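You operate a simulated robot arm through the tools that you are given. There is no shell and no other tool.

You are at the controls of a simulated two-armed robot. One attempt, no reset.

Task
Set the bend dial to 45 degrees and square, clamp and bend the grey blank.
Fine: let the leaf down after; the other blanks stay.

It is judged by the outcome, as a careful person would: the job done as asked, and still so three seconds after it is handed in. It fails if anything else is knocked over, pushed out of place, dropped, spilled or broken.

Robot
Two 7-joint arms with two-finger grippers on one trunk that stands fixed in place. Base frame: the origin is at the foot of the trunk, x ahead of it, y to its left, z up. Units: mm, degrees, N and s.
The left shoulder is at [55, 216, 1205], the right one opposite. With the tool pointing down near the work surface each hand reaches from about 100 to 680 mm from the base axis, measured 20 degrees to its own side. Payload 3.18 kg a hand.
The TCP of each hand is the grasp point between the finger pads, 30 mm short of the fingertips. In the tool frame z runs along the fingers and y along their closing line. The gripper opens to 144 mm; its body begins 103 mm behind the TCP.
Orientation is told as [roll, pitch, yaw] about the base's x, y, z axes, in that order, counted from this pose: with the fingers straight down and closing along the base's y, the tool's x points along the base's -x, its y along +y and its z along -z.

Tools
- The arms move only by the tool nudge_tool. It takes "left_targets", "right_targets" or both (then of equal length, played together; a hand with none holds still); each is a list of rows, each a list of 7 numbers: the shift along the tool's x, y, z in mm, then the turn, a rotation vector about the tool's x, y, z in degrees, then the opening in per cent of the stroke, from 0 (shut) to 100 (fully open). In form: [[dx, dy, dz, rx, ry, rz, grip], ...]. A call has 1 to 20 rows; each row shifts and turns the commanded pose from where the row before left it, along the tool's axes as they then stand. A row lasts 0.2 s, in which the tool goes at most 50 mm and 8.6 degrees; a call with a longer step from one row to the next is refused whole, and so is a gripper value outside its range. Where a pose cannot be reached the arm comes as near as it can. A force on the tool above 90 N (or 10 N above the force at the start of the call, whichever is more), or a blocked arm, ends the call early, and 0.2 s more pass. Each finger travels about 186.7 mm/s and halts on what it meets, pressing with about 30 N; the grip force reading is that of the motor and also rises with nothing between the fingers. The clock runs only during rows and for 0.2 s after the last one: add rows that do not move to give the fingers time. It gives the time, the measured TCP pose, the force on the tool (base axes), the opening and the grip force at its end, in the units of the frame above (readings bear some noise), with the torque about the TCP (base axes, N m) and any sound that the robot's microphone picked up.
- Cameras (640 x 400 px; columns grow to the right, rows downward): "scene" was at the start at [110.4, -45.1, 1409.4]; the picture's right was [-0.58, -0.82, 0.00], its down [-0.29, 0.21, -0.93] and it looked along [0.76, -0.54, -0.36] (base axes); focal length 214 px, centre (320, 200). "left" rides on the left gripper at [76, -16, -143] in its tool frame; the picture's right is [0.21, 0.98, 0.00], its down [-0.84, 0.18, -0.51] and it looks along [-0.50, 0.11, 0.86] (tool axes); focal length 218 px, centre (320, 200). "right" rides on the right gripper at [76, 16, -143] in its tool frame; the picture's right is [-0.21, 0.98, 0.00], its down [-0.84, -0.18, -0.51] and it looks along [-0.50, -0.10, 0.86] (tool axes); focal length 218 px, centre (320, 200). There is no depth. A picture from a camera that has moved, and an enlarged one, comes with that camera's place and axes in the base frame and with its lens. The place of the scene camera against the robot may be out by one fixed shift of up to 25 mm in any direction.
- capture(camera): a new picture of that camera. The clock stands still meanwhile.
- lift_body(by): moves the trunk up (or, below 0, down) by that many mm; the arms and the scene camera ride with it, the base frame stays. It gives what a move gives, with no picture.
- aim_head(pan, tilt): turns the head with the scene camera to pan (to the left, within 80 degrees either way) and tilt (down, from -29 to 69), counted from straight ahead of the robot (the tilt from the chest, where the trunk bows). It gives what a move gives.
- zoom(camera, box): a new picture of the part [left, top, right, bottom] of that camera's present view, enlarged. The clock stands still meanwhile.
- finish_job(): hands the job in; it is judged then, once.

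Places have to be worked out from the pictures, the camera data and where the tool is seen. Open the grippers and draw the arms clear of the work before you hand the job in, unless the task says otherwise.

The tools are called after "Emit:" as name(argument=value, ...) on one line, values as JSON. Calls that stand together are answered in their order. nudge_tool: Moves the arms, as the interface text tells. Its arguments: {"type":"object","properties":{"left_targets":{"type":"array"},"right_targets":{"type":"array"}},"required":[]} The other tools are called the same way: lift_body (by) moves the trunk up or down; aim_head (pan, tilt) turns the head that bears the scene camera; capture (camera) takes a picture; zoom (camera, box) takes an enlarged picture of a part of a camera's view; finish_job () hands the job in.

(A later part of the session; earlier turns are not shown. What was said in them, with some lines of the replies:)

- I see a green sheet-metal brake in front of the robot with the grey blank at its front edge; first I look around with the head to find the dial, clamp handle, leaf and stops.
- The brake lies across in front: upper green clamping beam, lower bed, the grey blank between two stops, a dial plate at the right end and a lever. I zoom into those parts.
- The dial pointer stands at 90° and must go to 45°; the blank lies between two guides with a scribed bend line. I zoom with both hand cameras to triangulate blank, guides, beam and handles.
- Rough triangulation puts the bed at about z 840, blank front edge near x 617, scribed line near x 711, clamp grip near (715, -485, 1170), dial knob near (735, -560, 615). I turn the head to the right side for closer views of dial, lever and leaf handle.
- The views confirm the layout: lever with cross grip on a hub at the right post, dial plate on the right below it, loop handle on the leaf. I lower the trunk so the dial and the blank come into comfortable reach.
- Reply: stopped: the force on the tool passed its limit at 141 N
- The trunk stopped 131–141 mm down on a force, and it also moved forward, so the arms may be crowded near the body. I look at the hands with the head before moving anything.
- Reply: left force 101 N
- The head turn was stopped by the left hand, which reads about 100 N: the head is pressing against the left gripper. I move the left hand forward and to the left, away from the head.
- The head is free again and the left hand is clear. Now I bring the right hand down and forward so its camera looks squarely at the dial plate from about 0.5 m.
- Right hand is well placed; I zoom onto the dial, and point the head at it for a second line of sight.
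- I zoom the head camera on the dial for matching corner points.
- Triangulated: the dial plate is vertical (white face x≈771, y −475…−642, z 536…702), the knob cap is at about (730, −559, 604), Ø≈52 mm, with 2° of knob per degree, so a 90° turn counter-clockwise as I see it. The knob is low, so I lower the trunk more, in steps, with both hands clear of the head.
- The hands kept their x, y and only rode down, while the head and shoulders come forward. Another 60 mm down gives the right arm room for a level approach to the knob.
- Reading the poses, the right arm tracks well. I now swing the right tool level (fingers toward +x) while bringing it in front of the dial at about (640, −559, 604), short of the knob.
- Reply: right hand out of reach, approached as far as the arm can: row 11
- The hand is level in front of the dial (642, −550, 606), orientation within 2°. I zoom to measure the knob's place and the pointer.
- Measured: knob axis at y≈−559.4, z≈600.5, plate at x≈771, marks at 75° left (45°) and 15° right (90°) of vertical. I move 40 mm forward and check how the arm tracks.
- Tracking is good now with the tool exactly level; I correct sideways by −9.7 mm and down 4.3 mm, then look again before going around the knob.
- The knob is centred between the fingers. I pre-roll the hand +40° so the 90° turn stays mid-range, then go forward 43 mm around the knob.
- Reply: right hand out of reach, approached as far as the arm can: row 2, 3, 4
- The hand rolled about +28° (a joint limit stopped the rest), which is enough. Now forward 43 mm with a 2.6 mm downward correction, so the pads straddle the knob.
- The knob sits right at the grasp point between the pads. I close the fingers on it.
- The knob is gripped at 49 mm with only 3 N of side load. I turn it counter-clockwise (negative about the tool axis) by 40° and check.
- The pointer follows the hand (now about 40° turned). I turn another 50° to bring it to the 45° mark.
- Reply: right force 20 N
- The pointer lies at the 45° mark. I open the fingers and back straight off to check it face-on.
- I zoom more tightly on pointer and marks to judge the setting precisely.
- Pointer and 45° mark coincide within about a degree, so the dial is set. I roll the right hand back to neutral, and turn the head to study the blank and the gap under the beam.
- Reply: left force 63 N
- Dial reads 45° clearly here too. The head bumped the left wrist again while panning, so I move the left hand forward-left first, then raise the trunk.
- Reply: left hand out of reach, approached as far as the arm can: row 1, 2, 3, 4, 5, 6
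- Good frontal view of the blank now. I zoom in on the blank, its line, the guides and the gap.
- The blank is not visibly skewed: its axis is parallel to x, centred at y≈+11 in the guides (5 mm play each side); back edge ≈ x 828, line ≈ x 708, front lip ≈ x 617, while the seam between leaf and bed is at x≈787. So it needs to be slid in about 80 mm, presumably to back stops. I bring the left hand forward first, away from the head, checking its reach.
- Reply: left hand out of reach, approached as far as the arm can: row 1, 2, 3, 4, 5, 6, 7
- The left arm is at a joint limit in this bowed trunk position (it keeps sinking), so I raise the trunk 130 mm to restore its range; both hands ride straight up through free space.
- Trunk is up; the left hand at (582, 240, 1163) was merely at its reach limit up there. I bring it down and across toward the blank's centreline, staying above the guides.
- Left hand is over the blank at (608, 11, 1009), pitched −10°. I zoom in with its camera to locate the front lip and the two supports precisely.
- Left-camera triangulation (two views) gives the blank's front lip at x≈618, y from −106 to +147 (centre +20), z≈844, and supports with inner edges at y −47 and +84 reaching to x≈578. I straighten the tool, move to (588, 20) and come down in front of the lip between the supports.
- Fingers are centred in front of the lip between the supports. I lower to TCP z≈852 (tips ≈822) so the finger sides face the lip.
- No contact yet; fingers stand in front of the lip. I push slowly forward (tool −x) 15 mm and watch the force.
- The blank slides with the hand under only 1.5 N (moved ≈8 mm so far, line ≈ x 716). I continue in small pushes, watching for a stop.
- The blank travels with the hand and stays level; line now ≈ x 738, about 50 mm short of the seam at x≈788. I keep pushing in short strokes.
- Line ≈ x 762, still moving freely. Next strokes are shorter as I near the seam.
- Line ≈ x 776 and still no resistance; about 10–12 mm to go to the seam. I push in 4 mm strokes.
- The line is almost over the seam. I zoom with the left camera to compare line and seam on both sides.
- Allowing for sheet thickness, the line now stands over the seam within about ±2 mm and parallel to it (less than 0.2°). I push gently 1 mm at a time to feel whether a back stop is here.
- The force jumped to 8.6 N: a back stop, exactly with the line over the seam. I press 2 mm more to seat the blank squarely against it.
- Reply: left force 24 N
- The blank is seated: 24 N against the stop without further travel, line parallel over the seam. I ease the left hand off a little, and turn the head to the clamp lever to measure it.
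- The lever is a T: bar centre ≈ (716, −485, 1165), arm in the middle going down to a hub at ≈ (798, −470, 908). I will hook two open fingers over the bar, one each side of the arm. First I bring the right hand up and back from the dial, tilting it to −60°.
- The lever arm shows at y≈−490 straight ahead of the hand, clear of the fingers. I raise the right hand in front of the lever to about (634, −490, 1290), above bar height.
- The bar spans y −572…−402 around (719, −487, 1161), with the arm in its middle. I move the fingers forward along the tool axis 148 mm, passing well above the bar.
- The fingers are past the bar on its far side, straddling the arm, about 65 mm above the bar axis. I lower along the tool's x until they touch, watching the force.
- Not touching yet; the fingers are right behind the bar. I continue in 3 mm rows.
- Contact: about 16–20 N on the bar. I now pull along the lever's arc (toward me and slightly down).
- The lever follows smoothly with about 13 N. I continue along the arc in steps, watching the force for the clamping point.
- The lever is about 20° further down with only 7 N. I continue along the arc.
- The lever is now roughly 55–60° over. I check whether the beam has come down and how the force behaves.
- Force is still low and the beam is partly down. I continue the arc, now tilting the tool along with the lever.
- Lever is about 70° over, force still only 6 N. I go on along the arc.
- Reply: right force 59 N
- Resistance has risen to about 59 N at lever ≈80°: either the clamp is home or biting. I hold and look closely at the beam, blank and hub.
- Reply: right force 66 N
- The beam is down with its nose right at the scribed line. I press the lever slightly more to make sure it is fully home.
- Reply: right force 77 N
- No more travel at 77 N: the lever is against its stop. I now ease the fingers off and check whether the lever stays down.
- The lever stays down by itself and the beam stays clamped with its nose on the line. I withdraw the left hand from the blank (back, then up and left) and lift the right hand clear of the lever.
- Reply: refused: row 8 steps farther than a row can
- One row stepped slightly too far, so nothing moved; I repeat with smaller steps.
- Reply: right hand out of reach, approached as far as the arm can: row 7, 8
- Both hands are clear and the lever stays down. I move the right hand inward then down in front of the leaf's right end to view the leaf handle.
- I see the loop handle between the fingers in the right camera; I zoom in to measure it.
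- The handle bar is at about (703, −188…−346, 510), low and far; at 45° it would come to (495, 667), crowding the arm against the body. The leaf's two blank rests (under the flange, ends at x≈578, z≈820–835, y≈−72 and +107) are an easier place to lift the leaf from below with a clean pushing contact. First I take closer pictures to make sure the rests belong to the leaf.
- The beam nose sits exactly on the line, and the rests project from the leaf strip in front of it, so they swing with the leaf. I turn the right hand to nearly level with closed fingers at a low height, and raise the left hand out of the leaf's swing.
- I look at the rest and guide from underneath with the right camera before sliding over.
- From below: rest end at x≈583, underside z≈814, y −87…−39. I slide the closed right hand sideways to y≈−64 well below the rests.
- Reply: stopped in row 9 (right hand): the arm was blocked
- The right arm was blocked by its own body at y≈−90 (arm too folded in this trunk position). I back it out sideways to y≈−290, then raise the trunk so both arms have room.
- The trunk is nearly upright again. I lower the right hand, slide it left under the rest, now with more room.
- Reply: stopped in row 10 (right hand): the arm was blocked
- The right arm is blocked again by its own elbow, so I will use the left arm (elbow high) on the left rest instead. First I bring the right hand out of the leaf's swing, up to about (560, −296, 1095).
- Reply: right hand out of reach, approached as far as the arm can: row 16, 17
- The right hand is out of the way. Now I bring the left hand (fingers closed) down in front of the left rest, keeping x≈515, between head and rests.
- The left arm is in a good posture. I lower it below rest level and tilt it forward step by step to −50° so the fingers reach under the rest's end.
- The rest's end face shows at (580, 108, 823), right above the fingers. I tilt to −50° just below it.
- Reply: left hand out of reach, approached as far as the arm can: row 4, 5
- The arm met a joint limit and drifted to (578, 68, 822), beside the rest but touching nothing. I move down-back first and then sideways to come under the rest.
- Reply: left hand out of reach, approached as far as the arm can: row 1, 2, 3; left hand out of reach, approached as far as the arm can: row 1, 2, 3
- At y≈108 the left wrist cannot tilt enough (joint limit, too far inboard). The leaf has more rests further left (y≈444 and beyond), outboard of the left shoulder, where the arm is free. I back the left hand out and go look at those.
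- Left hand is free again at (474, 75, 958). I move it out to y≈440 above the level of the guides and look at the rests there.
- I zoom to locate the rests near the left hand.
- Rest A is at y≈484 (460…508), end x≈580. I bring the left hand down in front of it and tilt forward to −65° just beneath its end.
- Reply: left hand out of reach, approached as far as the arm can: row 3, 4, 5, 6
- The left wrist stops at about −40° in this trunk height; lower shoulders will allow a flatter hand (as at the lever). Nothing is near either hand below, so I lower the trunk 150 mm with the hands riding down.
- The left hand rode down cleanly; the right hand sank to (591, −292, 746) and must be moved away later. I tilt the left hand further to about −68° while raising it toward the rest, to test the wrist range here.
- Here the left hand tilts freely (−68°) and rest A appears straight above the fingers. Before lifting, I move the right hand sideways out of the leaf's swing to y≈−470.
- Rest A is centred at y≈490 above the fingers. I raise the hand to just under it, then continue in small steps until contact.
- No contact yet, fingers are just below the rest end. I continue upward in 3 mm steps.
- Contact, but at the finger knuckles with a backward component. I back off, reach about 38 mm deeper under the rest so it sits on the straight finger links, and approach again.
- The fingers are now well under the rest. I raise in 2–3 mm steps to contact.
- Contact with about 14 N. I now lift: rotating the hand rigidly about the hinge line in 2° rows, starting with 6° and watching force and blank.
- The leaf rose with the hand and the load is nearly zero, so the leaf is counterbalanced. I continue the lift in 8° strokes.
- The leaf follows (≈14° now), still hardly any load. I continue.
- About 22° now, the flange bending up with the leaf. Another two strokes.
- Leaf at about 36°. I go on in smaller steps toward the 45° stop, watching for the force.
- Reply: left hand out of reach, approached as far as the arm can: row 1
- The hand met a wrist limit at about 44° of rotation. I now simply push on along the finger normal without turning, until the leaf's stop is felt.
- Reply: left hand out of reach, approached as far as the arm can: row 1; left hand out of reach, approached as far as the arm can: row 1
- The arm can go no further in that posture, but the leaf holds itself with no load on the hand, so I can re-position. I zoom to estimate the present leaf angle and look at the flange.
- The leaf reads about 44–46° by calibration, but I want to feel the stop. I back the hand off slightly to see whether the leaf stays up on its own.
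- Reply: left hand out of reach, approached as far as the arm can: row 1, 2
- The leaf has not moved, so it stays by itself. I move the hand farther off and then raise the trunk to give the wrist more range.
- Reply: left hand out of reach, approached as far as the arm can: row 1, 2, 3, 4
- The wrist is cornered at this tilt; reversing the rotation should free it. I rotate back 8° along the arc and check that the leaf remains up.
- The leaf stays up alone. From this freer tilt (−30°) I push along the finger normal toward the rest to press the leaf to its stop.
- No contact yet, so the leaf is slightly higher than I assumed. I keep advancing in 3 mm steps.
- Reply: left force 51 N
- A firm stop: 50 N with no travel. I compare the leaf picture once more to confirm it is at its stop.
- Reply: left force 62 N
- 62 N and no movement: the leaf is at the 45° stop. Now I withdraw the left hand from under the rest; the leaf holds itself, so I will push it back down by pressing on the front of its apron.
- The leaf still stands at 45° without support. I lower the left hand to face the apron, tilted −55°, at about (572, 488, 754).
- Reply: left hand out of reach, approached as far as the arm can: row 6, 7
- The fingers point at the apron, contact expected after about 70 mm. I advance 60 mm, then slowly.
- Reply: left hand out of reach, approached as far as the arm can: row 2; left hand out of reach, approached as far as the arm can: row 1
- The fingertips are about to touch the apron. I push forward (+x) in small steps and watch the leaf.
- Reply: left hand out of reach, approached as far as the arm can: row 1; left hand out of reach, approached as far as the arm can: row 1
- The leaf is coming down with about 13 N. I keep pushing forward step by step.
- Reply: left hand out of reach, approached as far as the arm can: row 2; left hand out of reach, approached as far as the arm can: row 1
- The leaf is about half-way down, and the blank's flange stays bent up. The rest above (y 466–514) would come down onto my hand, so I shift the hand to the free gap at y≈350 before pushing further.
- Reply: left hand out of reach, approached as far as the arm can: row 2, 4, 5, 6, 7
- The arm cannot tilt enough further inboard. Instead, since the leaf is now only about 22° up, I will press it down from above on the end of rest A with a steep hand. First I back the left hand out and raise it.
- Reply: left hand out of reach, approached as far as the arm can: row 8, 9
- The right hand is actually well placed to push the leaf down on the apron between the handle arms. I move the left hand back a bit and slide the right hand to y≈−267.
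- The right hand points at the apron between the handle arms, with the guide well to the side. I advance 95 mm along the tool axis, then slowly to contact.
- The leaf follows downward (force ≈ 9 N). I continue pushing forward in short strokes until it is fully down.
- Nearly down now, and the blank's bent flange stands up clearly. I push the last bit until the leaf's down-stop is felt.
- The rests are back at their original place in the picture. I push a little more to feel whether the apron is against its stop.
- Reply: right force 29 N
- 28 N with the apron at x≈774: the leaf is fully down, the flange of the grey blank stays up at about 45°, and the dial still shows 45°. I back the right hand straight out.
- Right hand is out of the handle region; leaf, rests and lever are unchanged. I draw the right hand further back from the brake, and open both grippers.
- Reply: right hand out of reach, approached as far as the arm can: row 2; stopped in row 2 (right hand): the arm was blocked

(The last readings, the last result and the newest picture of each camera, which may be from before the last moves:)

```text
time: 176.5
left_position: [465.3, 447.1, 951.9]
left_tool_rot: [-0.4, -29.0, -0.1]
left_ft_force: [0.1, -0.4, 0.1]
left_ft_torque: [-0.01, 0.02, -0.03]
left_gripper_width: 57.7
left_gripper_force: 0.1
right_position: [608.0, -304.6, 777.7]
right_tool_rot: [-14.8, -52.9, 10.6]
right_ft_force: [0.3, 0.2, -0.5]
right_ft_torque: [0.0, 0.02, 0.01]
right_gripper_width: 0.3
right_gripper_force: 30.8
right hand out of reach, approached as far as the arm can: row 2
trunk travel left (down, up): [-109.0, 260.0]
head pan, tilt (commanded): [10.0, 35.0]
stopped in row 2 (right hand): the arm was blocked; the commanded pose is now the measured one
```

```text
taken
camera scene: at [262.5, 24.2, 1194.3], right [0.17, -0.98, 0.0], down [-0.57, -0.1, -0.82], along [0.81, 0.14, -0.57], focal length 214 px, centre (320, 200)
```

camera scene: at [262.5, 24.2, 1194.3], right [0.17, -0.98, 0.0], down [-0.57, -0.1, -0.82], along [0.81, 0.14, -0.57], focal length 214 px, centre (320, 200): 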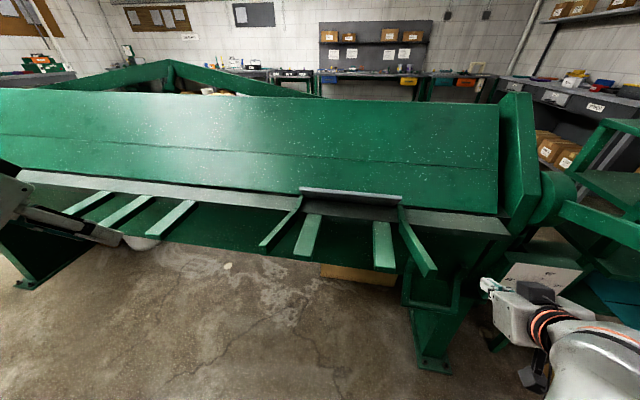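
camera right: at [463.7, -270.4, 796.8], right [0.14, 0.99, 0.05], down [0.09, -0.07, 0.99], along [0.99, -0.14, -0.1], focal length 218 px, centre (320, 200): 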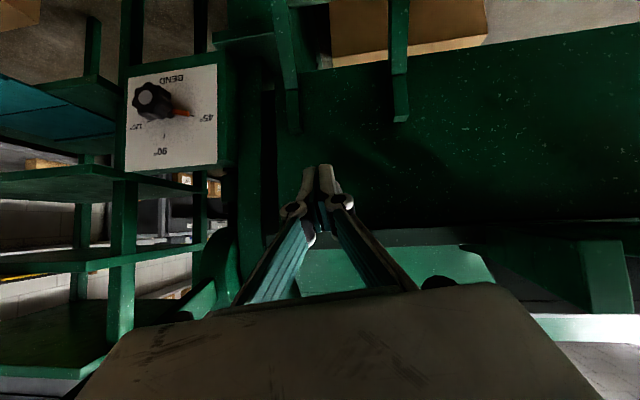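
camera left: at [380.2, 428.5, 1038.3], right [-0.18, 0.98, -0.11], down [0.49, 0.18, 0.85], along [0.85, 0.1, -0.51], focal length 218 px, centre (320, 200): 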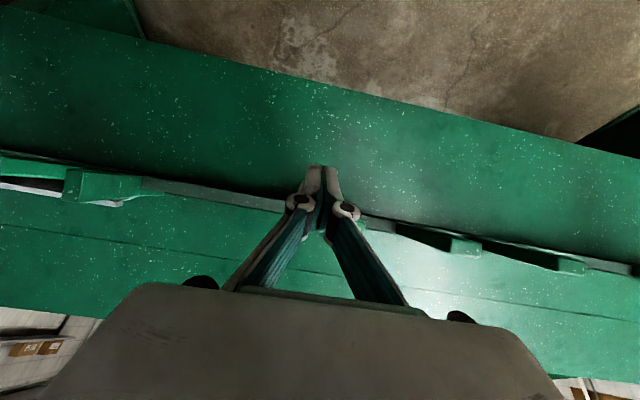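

The right elbow is against the body again, so I take the hand sideways (slightly lower, under the lever) to where it was free before.

Emit:
nudge_tool(right_targets=[[12, -10, 9, 0, 0, 0, 0], [12, -25, 9, 0, 0, 0, 0], [12, -25, 9, 0, 0, 2, 0], [0, -25, 0, 0, 0, 2, 0], [0, -25, 0, 0, 0, 2, 0], [0, -25, 0, 0, 0, 2, 0], [0, -25, 0, 0, 0, 0, 0], [0, 0, 0, 0, 0, 0, 0]])

Emit:
capture(camera="right")

Emit:
capture(camera="scene")

```text
time: 178.3
left_position: [465.4, 446.8, 952.3]
left_tool_rot: [-0.4, -29.0, -0.3]
left_ft_force: [-0.9, 0.3, -0.9]
left_ft_torque: [0.0, -0.02, 0.0]
left_gripper_width: 57.6
left_gripper_force: 0.0
right_position: [599.5, -470.1, 750.4]
right_tool_rot: [-3.6, -54.3, -3.4]
right_ft_force: [0.2, -0.1, 0.0]
right_ft_torque: [-0.02, 0.0, -0.04]
right_gripper_width: 0.1
right_gripper_force: 30.7
trunk travel left (down, up): [-109.0, 260.0]
head pan, tilt (commanded): [10.0, 35.0]
```

```text
taken
camera right: at [442.1, -434.2, 771.0], right [0.23, 0.96, 0.13], down [0.06, -0.15, 0.99], along [0.97, -0.22, -0.09], focal length 218 px, centre (320, 200)
```

right: 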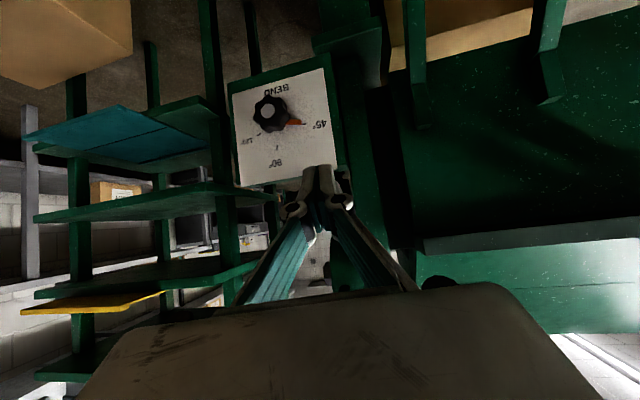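

```text
taken
camera scene: at [261.9, 23.7, 1194.4], right [0.17, -0.98, 0.0], down [-0.56, -0.1, -0.82], along [0.81, 0.14, -0.57], focal length 214 px, centre (320, 200)
```

scene: 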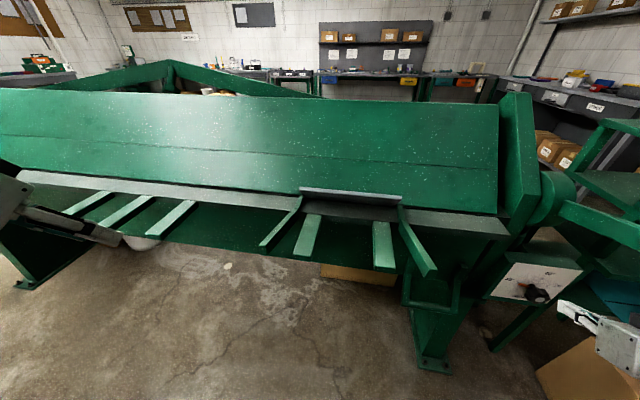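

The right hand is free here. I draw it straight back from the brake and open its gripper.

Emit:
nudge_tool(right_targets=[[8.8, -3, -12.1, 0, 0, 0, 0], [8.8, -3, -12.1, 0, 0, 0, 0], [8.8, -3, -12.1, 0, 0, 0, 0], [8.8, -3, -12.1, 0, 0, 0, 10], [8.8, -3, -12.1, 0, 0, 0, 25], [8.8, -3, -12.1, 0, 0, 0, 40], [8.8, -3, -12.1, 0, 0, 0, 50], [0, 0, 0, 0, 0, 0, 50], [0, 0, 0, 0, 0, 0, 50]])

Emit:
aim_head(pan=-20, tilt=32)

Emit:
capture(camera="scene")

```text
time: 180.3
left_position: [463.6, 446.0, 951.7]
left_tool_rot: [-0.5, -29.0, -0.3]
left_ft_force: [0.3, 0.2, -0.3]
left_ft_torque: [0.01, 0.0, 0.03]
left_gripper_width: 57.5
left_gripper_force: 0.1
right_position: [508.6, -495.7, 739.4]
right_tool_rot: [-3.8, -54.3, -3.2]
right_ft_force: [-0.1, -0.7, 0.5]
right_ft_torque: [-0.02, 0.0, 0.02]
right_gripper_width: 71.7
right_gripper_force: 0.1
right hand out of reach, approached as far as the arm can: row 5, 6, 7
trunk travel left (down, up): [-109.0, 260.0]
head pan, tilt (commanded): [10.0, 35.0]
```

```text
time: 181.3
left_position: [465.0, 447.1, 951.3]
left_tool_rot: [-0.4, -29.0, -0.2]
left_ft_force: [-1.0, 0.8, 0.1]
left_ft_torque: [0.01, 0.03, 0.0]
left_gripper_width: 57.5
left_gripper_force: 0.1
right_position: [509.7, -494.7, 739.2]
right_tool_rot: [-3.7, -54.3, -3.3]
right_ft_force: [-0.1, 0.9, -1.2]
right_ft_torque: [-0.01, -0.01, -0.01]
right_gripper_width: 72.2
right_gripper_force: 0.0
trunk travel left (down, up): [-109.0, 260.0]
head pan, tilt (commanded): [-20.0, 32.0]
```

```text
taken
camera scene: at [259.4, -21.9, 1199.0], right [-0.34, -0.94, 0.0], down [-0.5, 0.18, -0.85], along [0.8, -0.29, -0.53], focal length 214 px, centre (320, 200)
```

scene: 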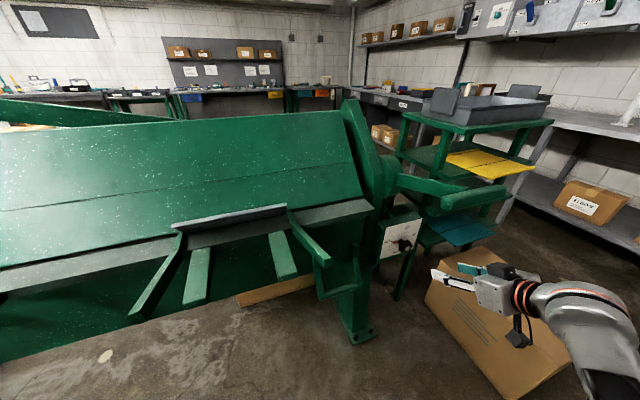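

All looks right: lever down, leaf down, flange bent up, yellow and teal blanks untouched. I zoom to check the bend and the dial, and move the right hand a bit further aside.

Emit:
nudge_tool(right_targets=[[0, -25, 0, 0, 0, 0, 50], [0, -25, 0, 0, 0, 0, 50], [0, -25, 0, 0, 0, 0, 50], [0, -25, 0, 0, 0, 0, 50], [0, 0, 0, 0, 0, 0, 50]])

Emit:
zoom(camera="scene", box=[120, 170, 340, 310])

Emit:
zoom(camera="scene", box=[340, 140, 540, 290])

```text
time: 182.5
left_position: [465.9, 445.5, 952.5]
left_tool_rot: [-0.4, -29.0, -0.2]
left_ft_force: [0.3, -0.1, -0.7]
left_ft_torque: [-0.01, 0.02, 0.03]
left_gripper_width: 57.5
left_gripper_force: 0.0
right_position: [499.5, -593.4, 742.5]
right_tool_rot: [-3.8, -54.3, -3.2]
right_ft_force: [0.9, -1.1, 0.4]
right_ft_torque: [-0.03, -0.03, 0.03]
right_gripper_width: 72.2
right_gripper_force: 0.1
trunk travel left (down, up): [-109.0, 260.0]
head pan, tilt (commanded): [-20.0, 32.0]
```

```text
2.86 times, centred on (230, 240) of scene
camera zoom: at [259.4, -22.0, 1199.0], right [-0.34, -0.94, 0.0], down [-0.5, 0.18, -0.85], along [0.8, -0.29, -0.53], focal length 613 px, centre (577, 86)
```

zoom: 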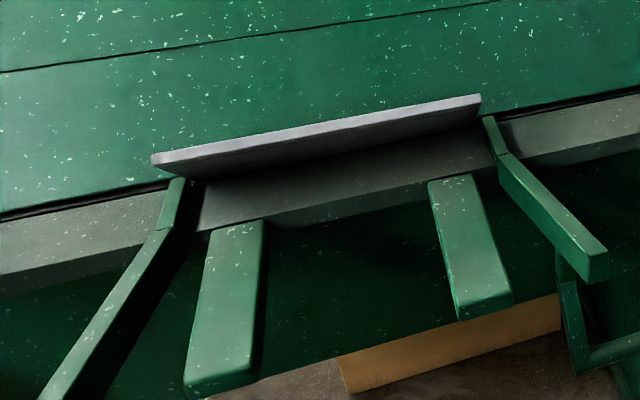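

```text
2.67 times, centred on (440, 215) of scene
camera zoom: at [259.4, -22.0, 1199.0], right [-0.34, -0.94, 0.0], down [-0.5, 0.18, -0.85], along [0.8, -0.29, -0.53], focal length 572 px, centre (0, 160)
```

zoom: 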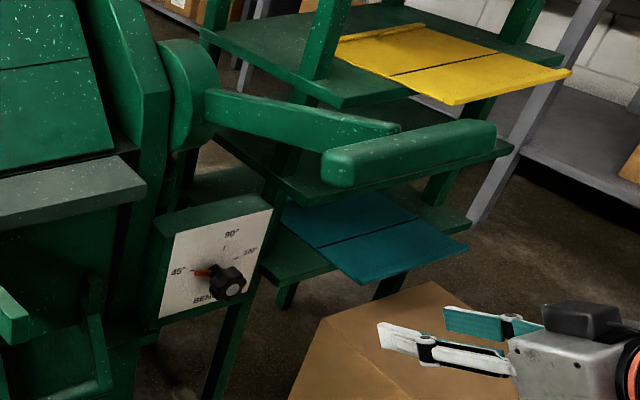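

Dial at 45°, lever clamped, other blanks in place. As a last check I triangulate the flange edge with the left-hand camera to verify the bend angle.

Emit:
capture(camera="left")

Emit:
zoom(camera="left", box=[0, 150, 260, 320])

```text
taken
camera left: at [328.0, 431.0, 1038.8], right [-0.17, 0.98, -0.11], down [0.49, 0.18, 0.85], along [0.85, 0.1, -0.51], focal length 218 px, centre (320, 200)
```

left: 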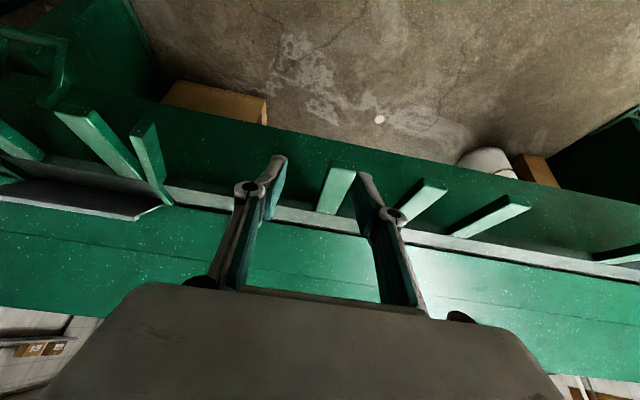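

```text
2.35 times, centred on (130, 235) of left
camera zoom: at [328.0, 431.0, 1038.8], right [-0.17, 0.98, -0.11], down [0.49, 0.18, 0.85], along [0.85, 0.1, -0.51], focal length 514 px, centre (767, 118)
```

zoom: 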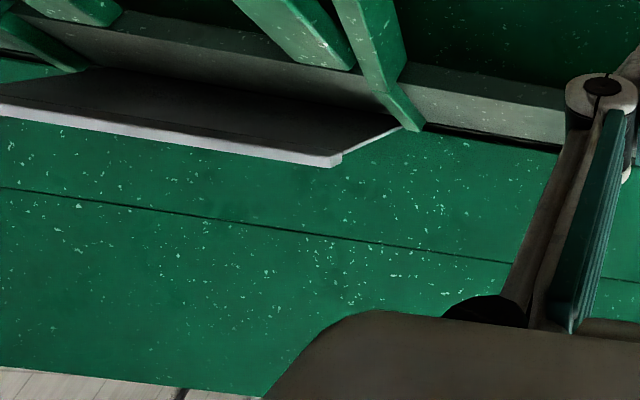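

The flange measures about 45–47° from the sheet, matching the 45° stop. I open both grippers fully in free space, wait a moment and check the scene a final time.

Emit:
nudge_tool(left_targets=[[0, 0, 0, 0, 0, 0, 90], [0, 0, 0, 0, 0, 0, 90], [0, 0, 0, 0, 0, 0, 90], [0, 0, 0, 0, 0, 0, 90], [0, 0, 0, 0, 0, 0, 90], [0, 0, 0, 0, 0, 0, 90], [0, 0, 0, 0, 0, 0, 90], [0, 0, 0, 0, 0, 0, 90]], right_targets=[[0, 0, 0, 0, 0, 0, 90], [0, 0, 0, 0, 0, 0, 90], [0, 0, 0, 0, 0, 0, 90], [0, 0, 0, 0, 0, 0, 90], [0, 0, 0, 0, 0, 0, 90], [0, 0, 0, 0, 0, 0, 90], [0, 0, 0, 0, 0, 0, 90], [0, 0, 0, 0, 0, 0, 90]])

Emit:
capture(camera="scene")

```text
time: 184.3
left_position: [465.9, 445.7, 952.4]
left_tool_rot: [-0.5, -29.0, -0.3]
left_ft_force: [0.6, -1.2, 0.1]
left_ft_torque: [-0.01, 0.0, 0.0]
left_gripper_width: 129.6
left_gripper_force: 0.1
right_position: [498.5, -595.3, 743.3]
right_tool_rot: [-3.8, -54.3, -3.2]
right_ft_force: [0.5, 0.6, 0.5]
right_ft_torque: [0.0, -0.03, 0.04]
right_gripper_width: 129.2
right_gripper_force: 0.1
trunk travel left (down, up): [-109.0, 260.0]
head pan, tilt (commanded): [-20.0, 32.0]
```

```text
taken
camera scene: at [259.3, -21.9, 1199.0], right [-0.34, -0.94, 0.0], down [-0.5, 0.18, -0.85], along [0.8, -0.29, -0.53], focal length 214 px, centre (320, 200)
```

scene: 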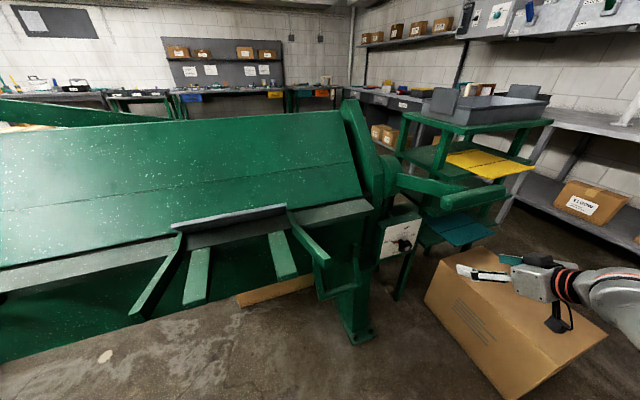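

Everything is stable: dial at 45°, blank seated, clamped and bent, leaf down, the other blanks where they were, and both hands are open and clear. I hand the job in.

Emit:
finish_job()

```text
The job is handed in.
```

I set the dial to 45° and squared, clamped and bent the grey blank, then let the leaf down and handed the job in.

- **Dial:** the pointer sits on the 45° mark, within about a degree.
- **Squaring:** I slid the blank in until it met the back stop. The scribed line lay over the leaf seam, and the clamp nose came down on it.
- **Clamp:** I pulled the lever down to its hard stop and it stayed there. I left the blank clamped, since you did not ask for it to be released.
- **Bend:** I raised the leaf until it would go no further, holding at 62 N. From the camera pictures the flange measures roughly 45–47°.
- **Leaf:** it held itself up after the bend, so I pushed it back down to its stop.
- **Other blanks:** the yellow and teal blanks did not appear to have moved in the last picture.

I lifted the leaf by one of its blank rests and lowered it by pressing on its front panel, because the loop handle was out of comfortable reach. Early on the head bumped the left wrist twice. Later the right arm caught on the robot's own body several times. I saw nothing in the workspace knocked or shifted by any of that. Both grippers are open and the arms are clear of the work.
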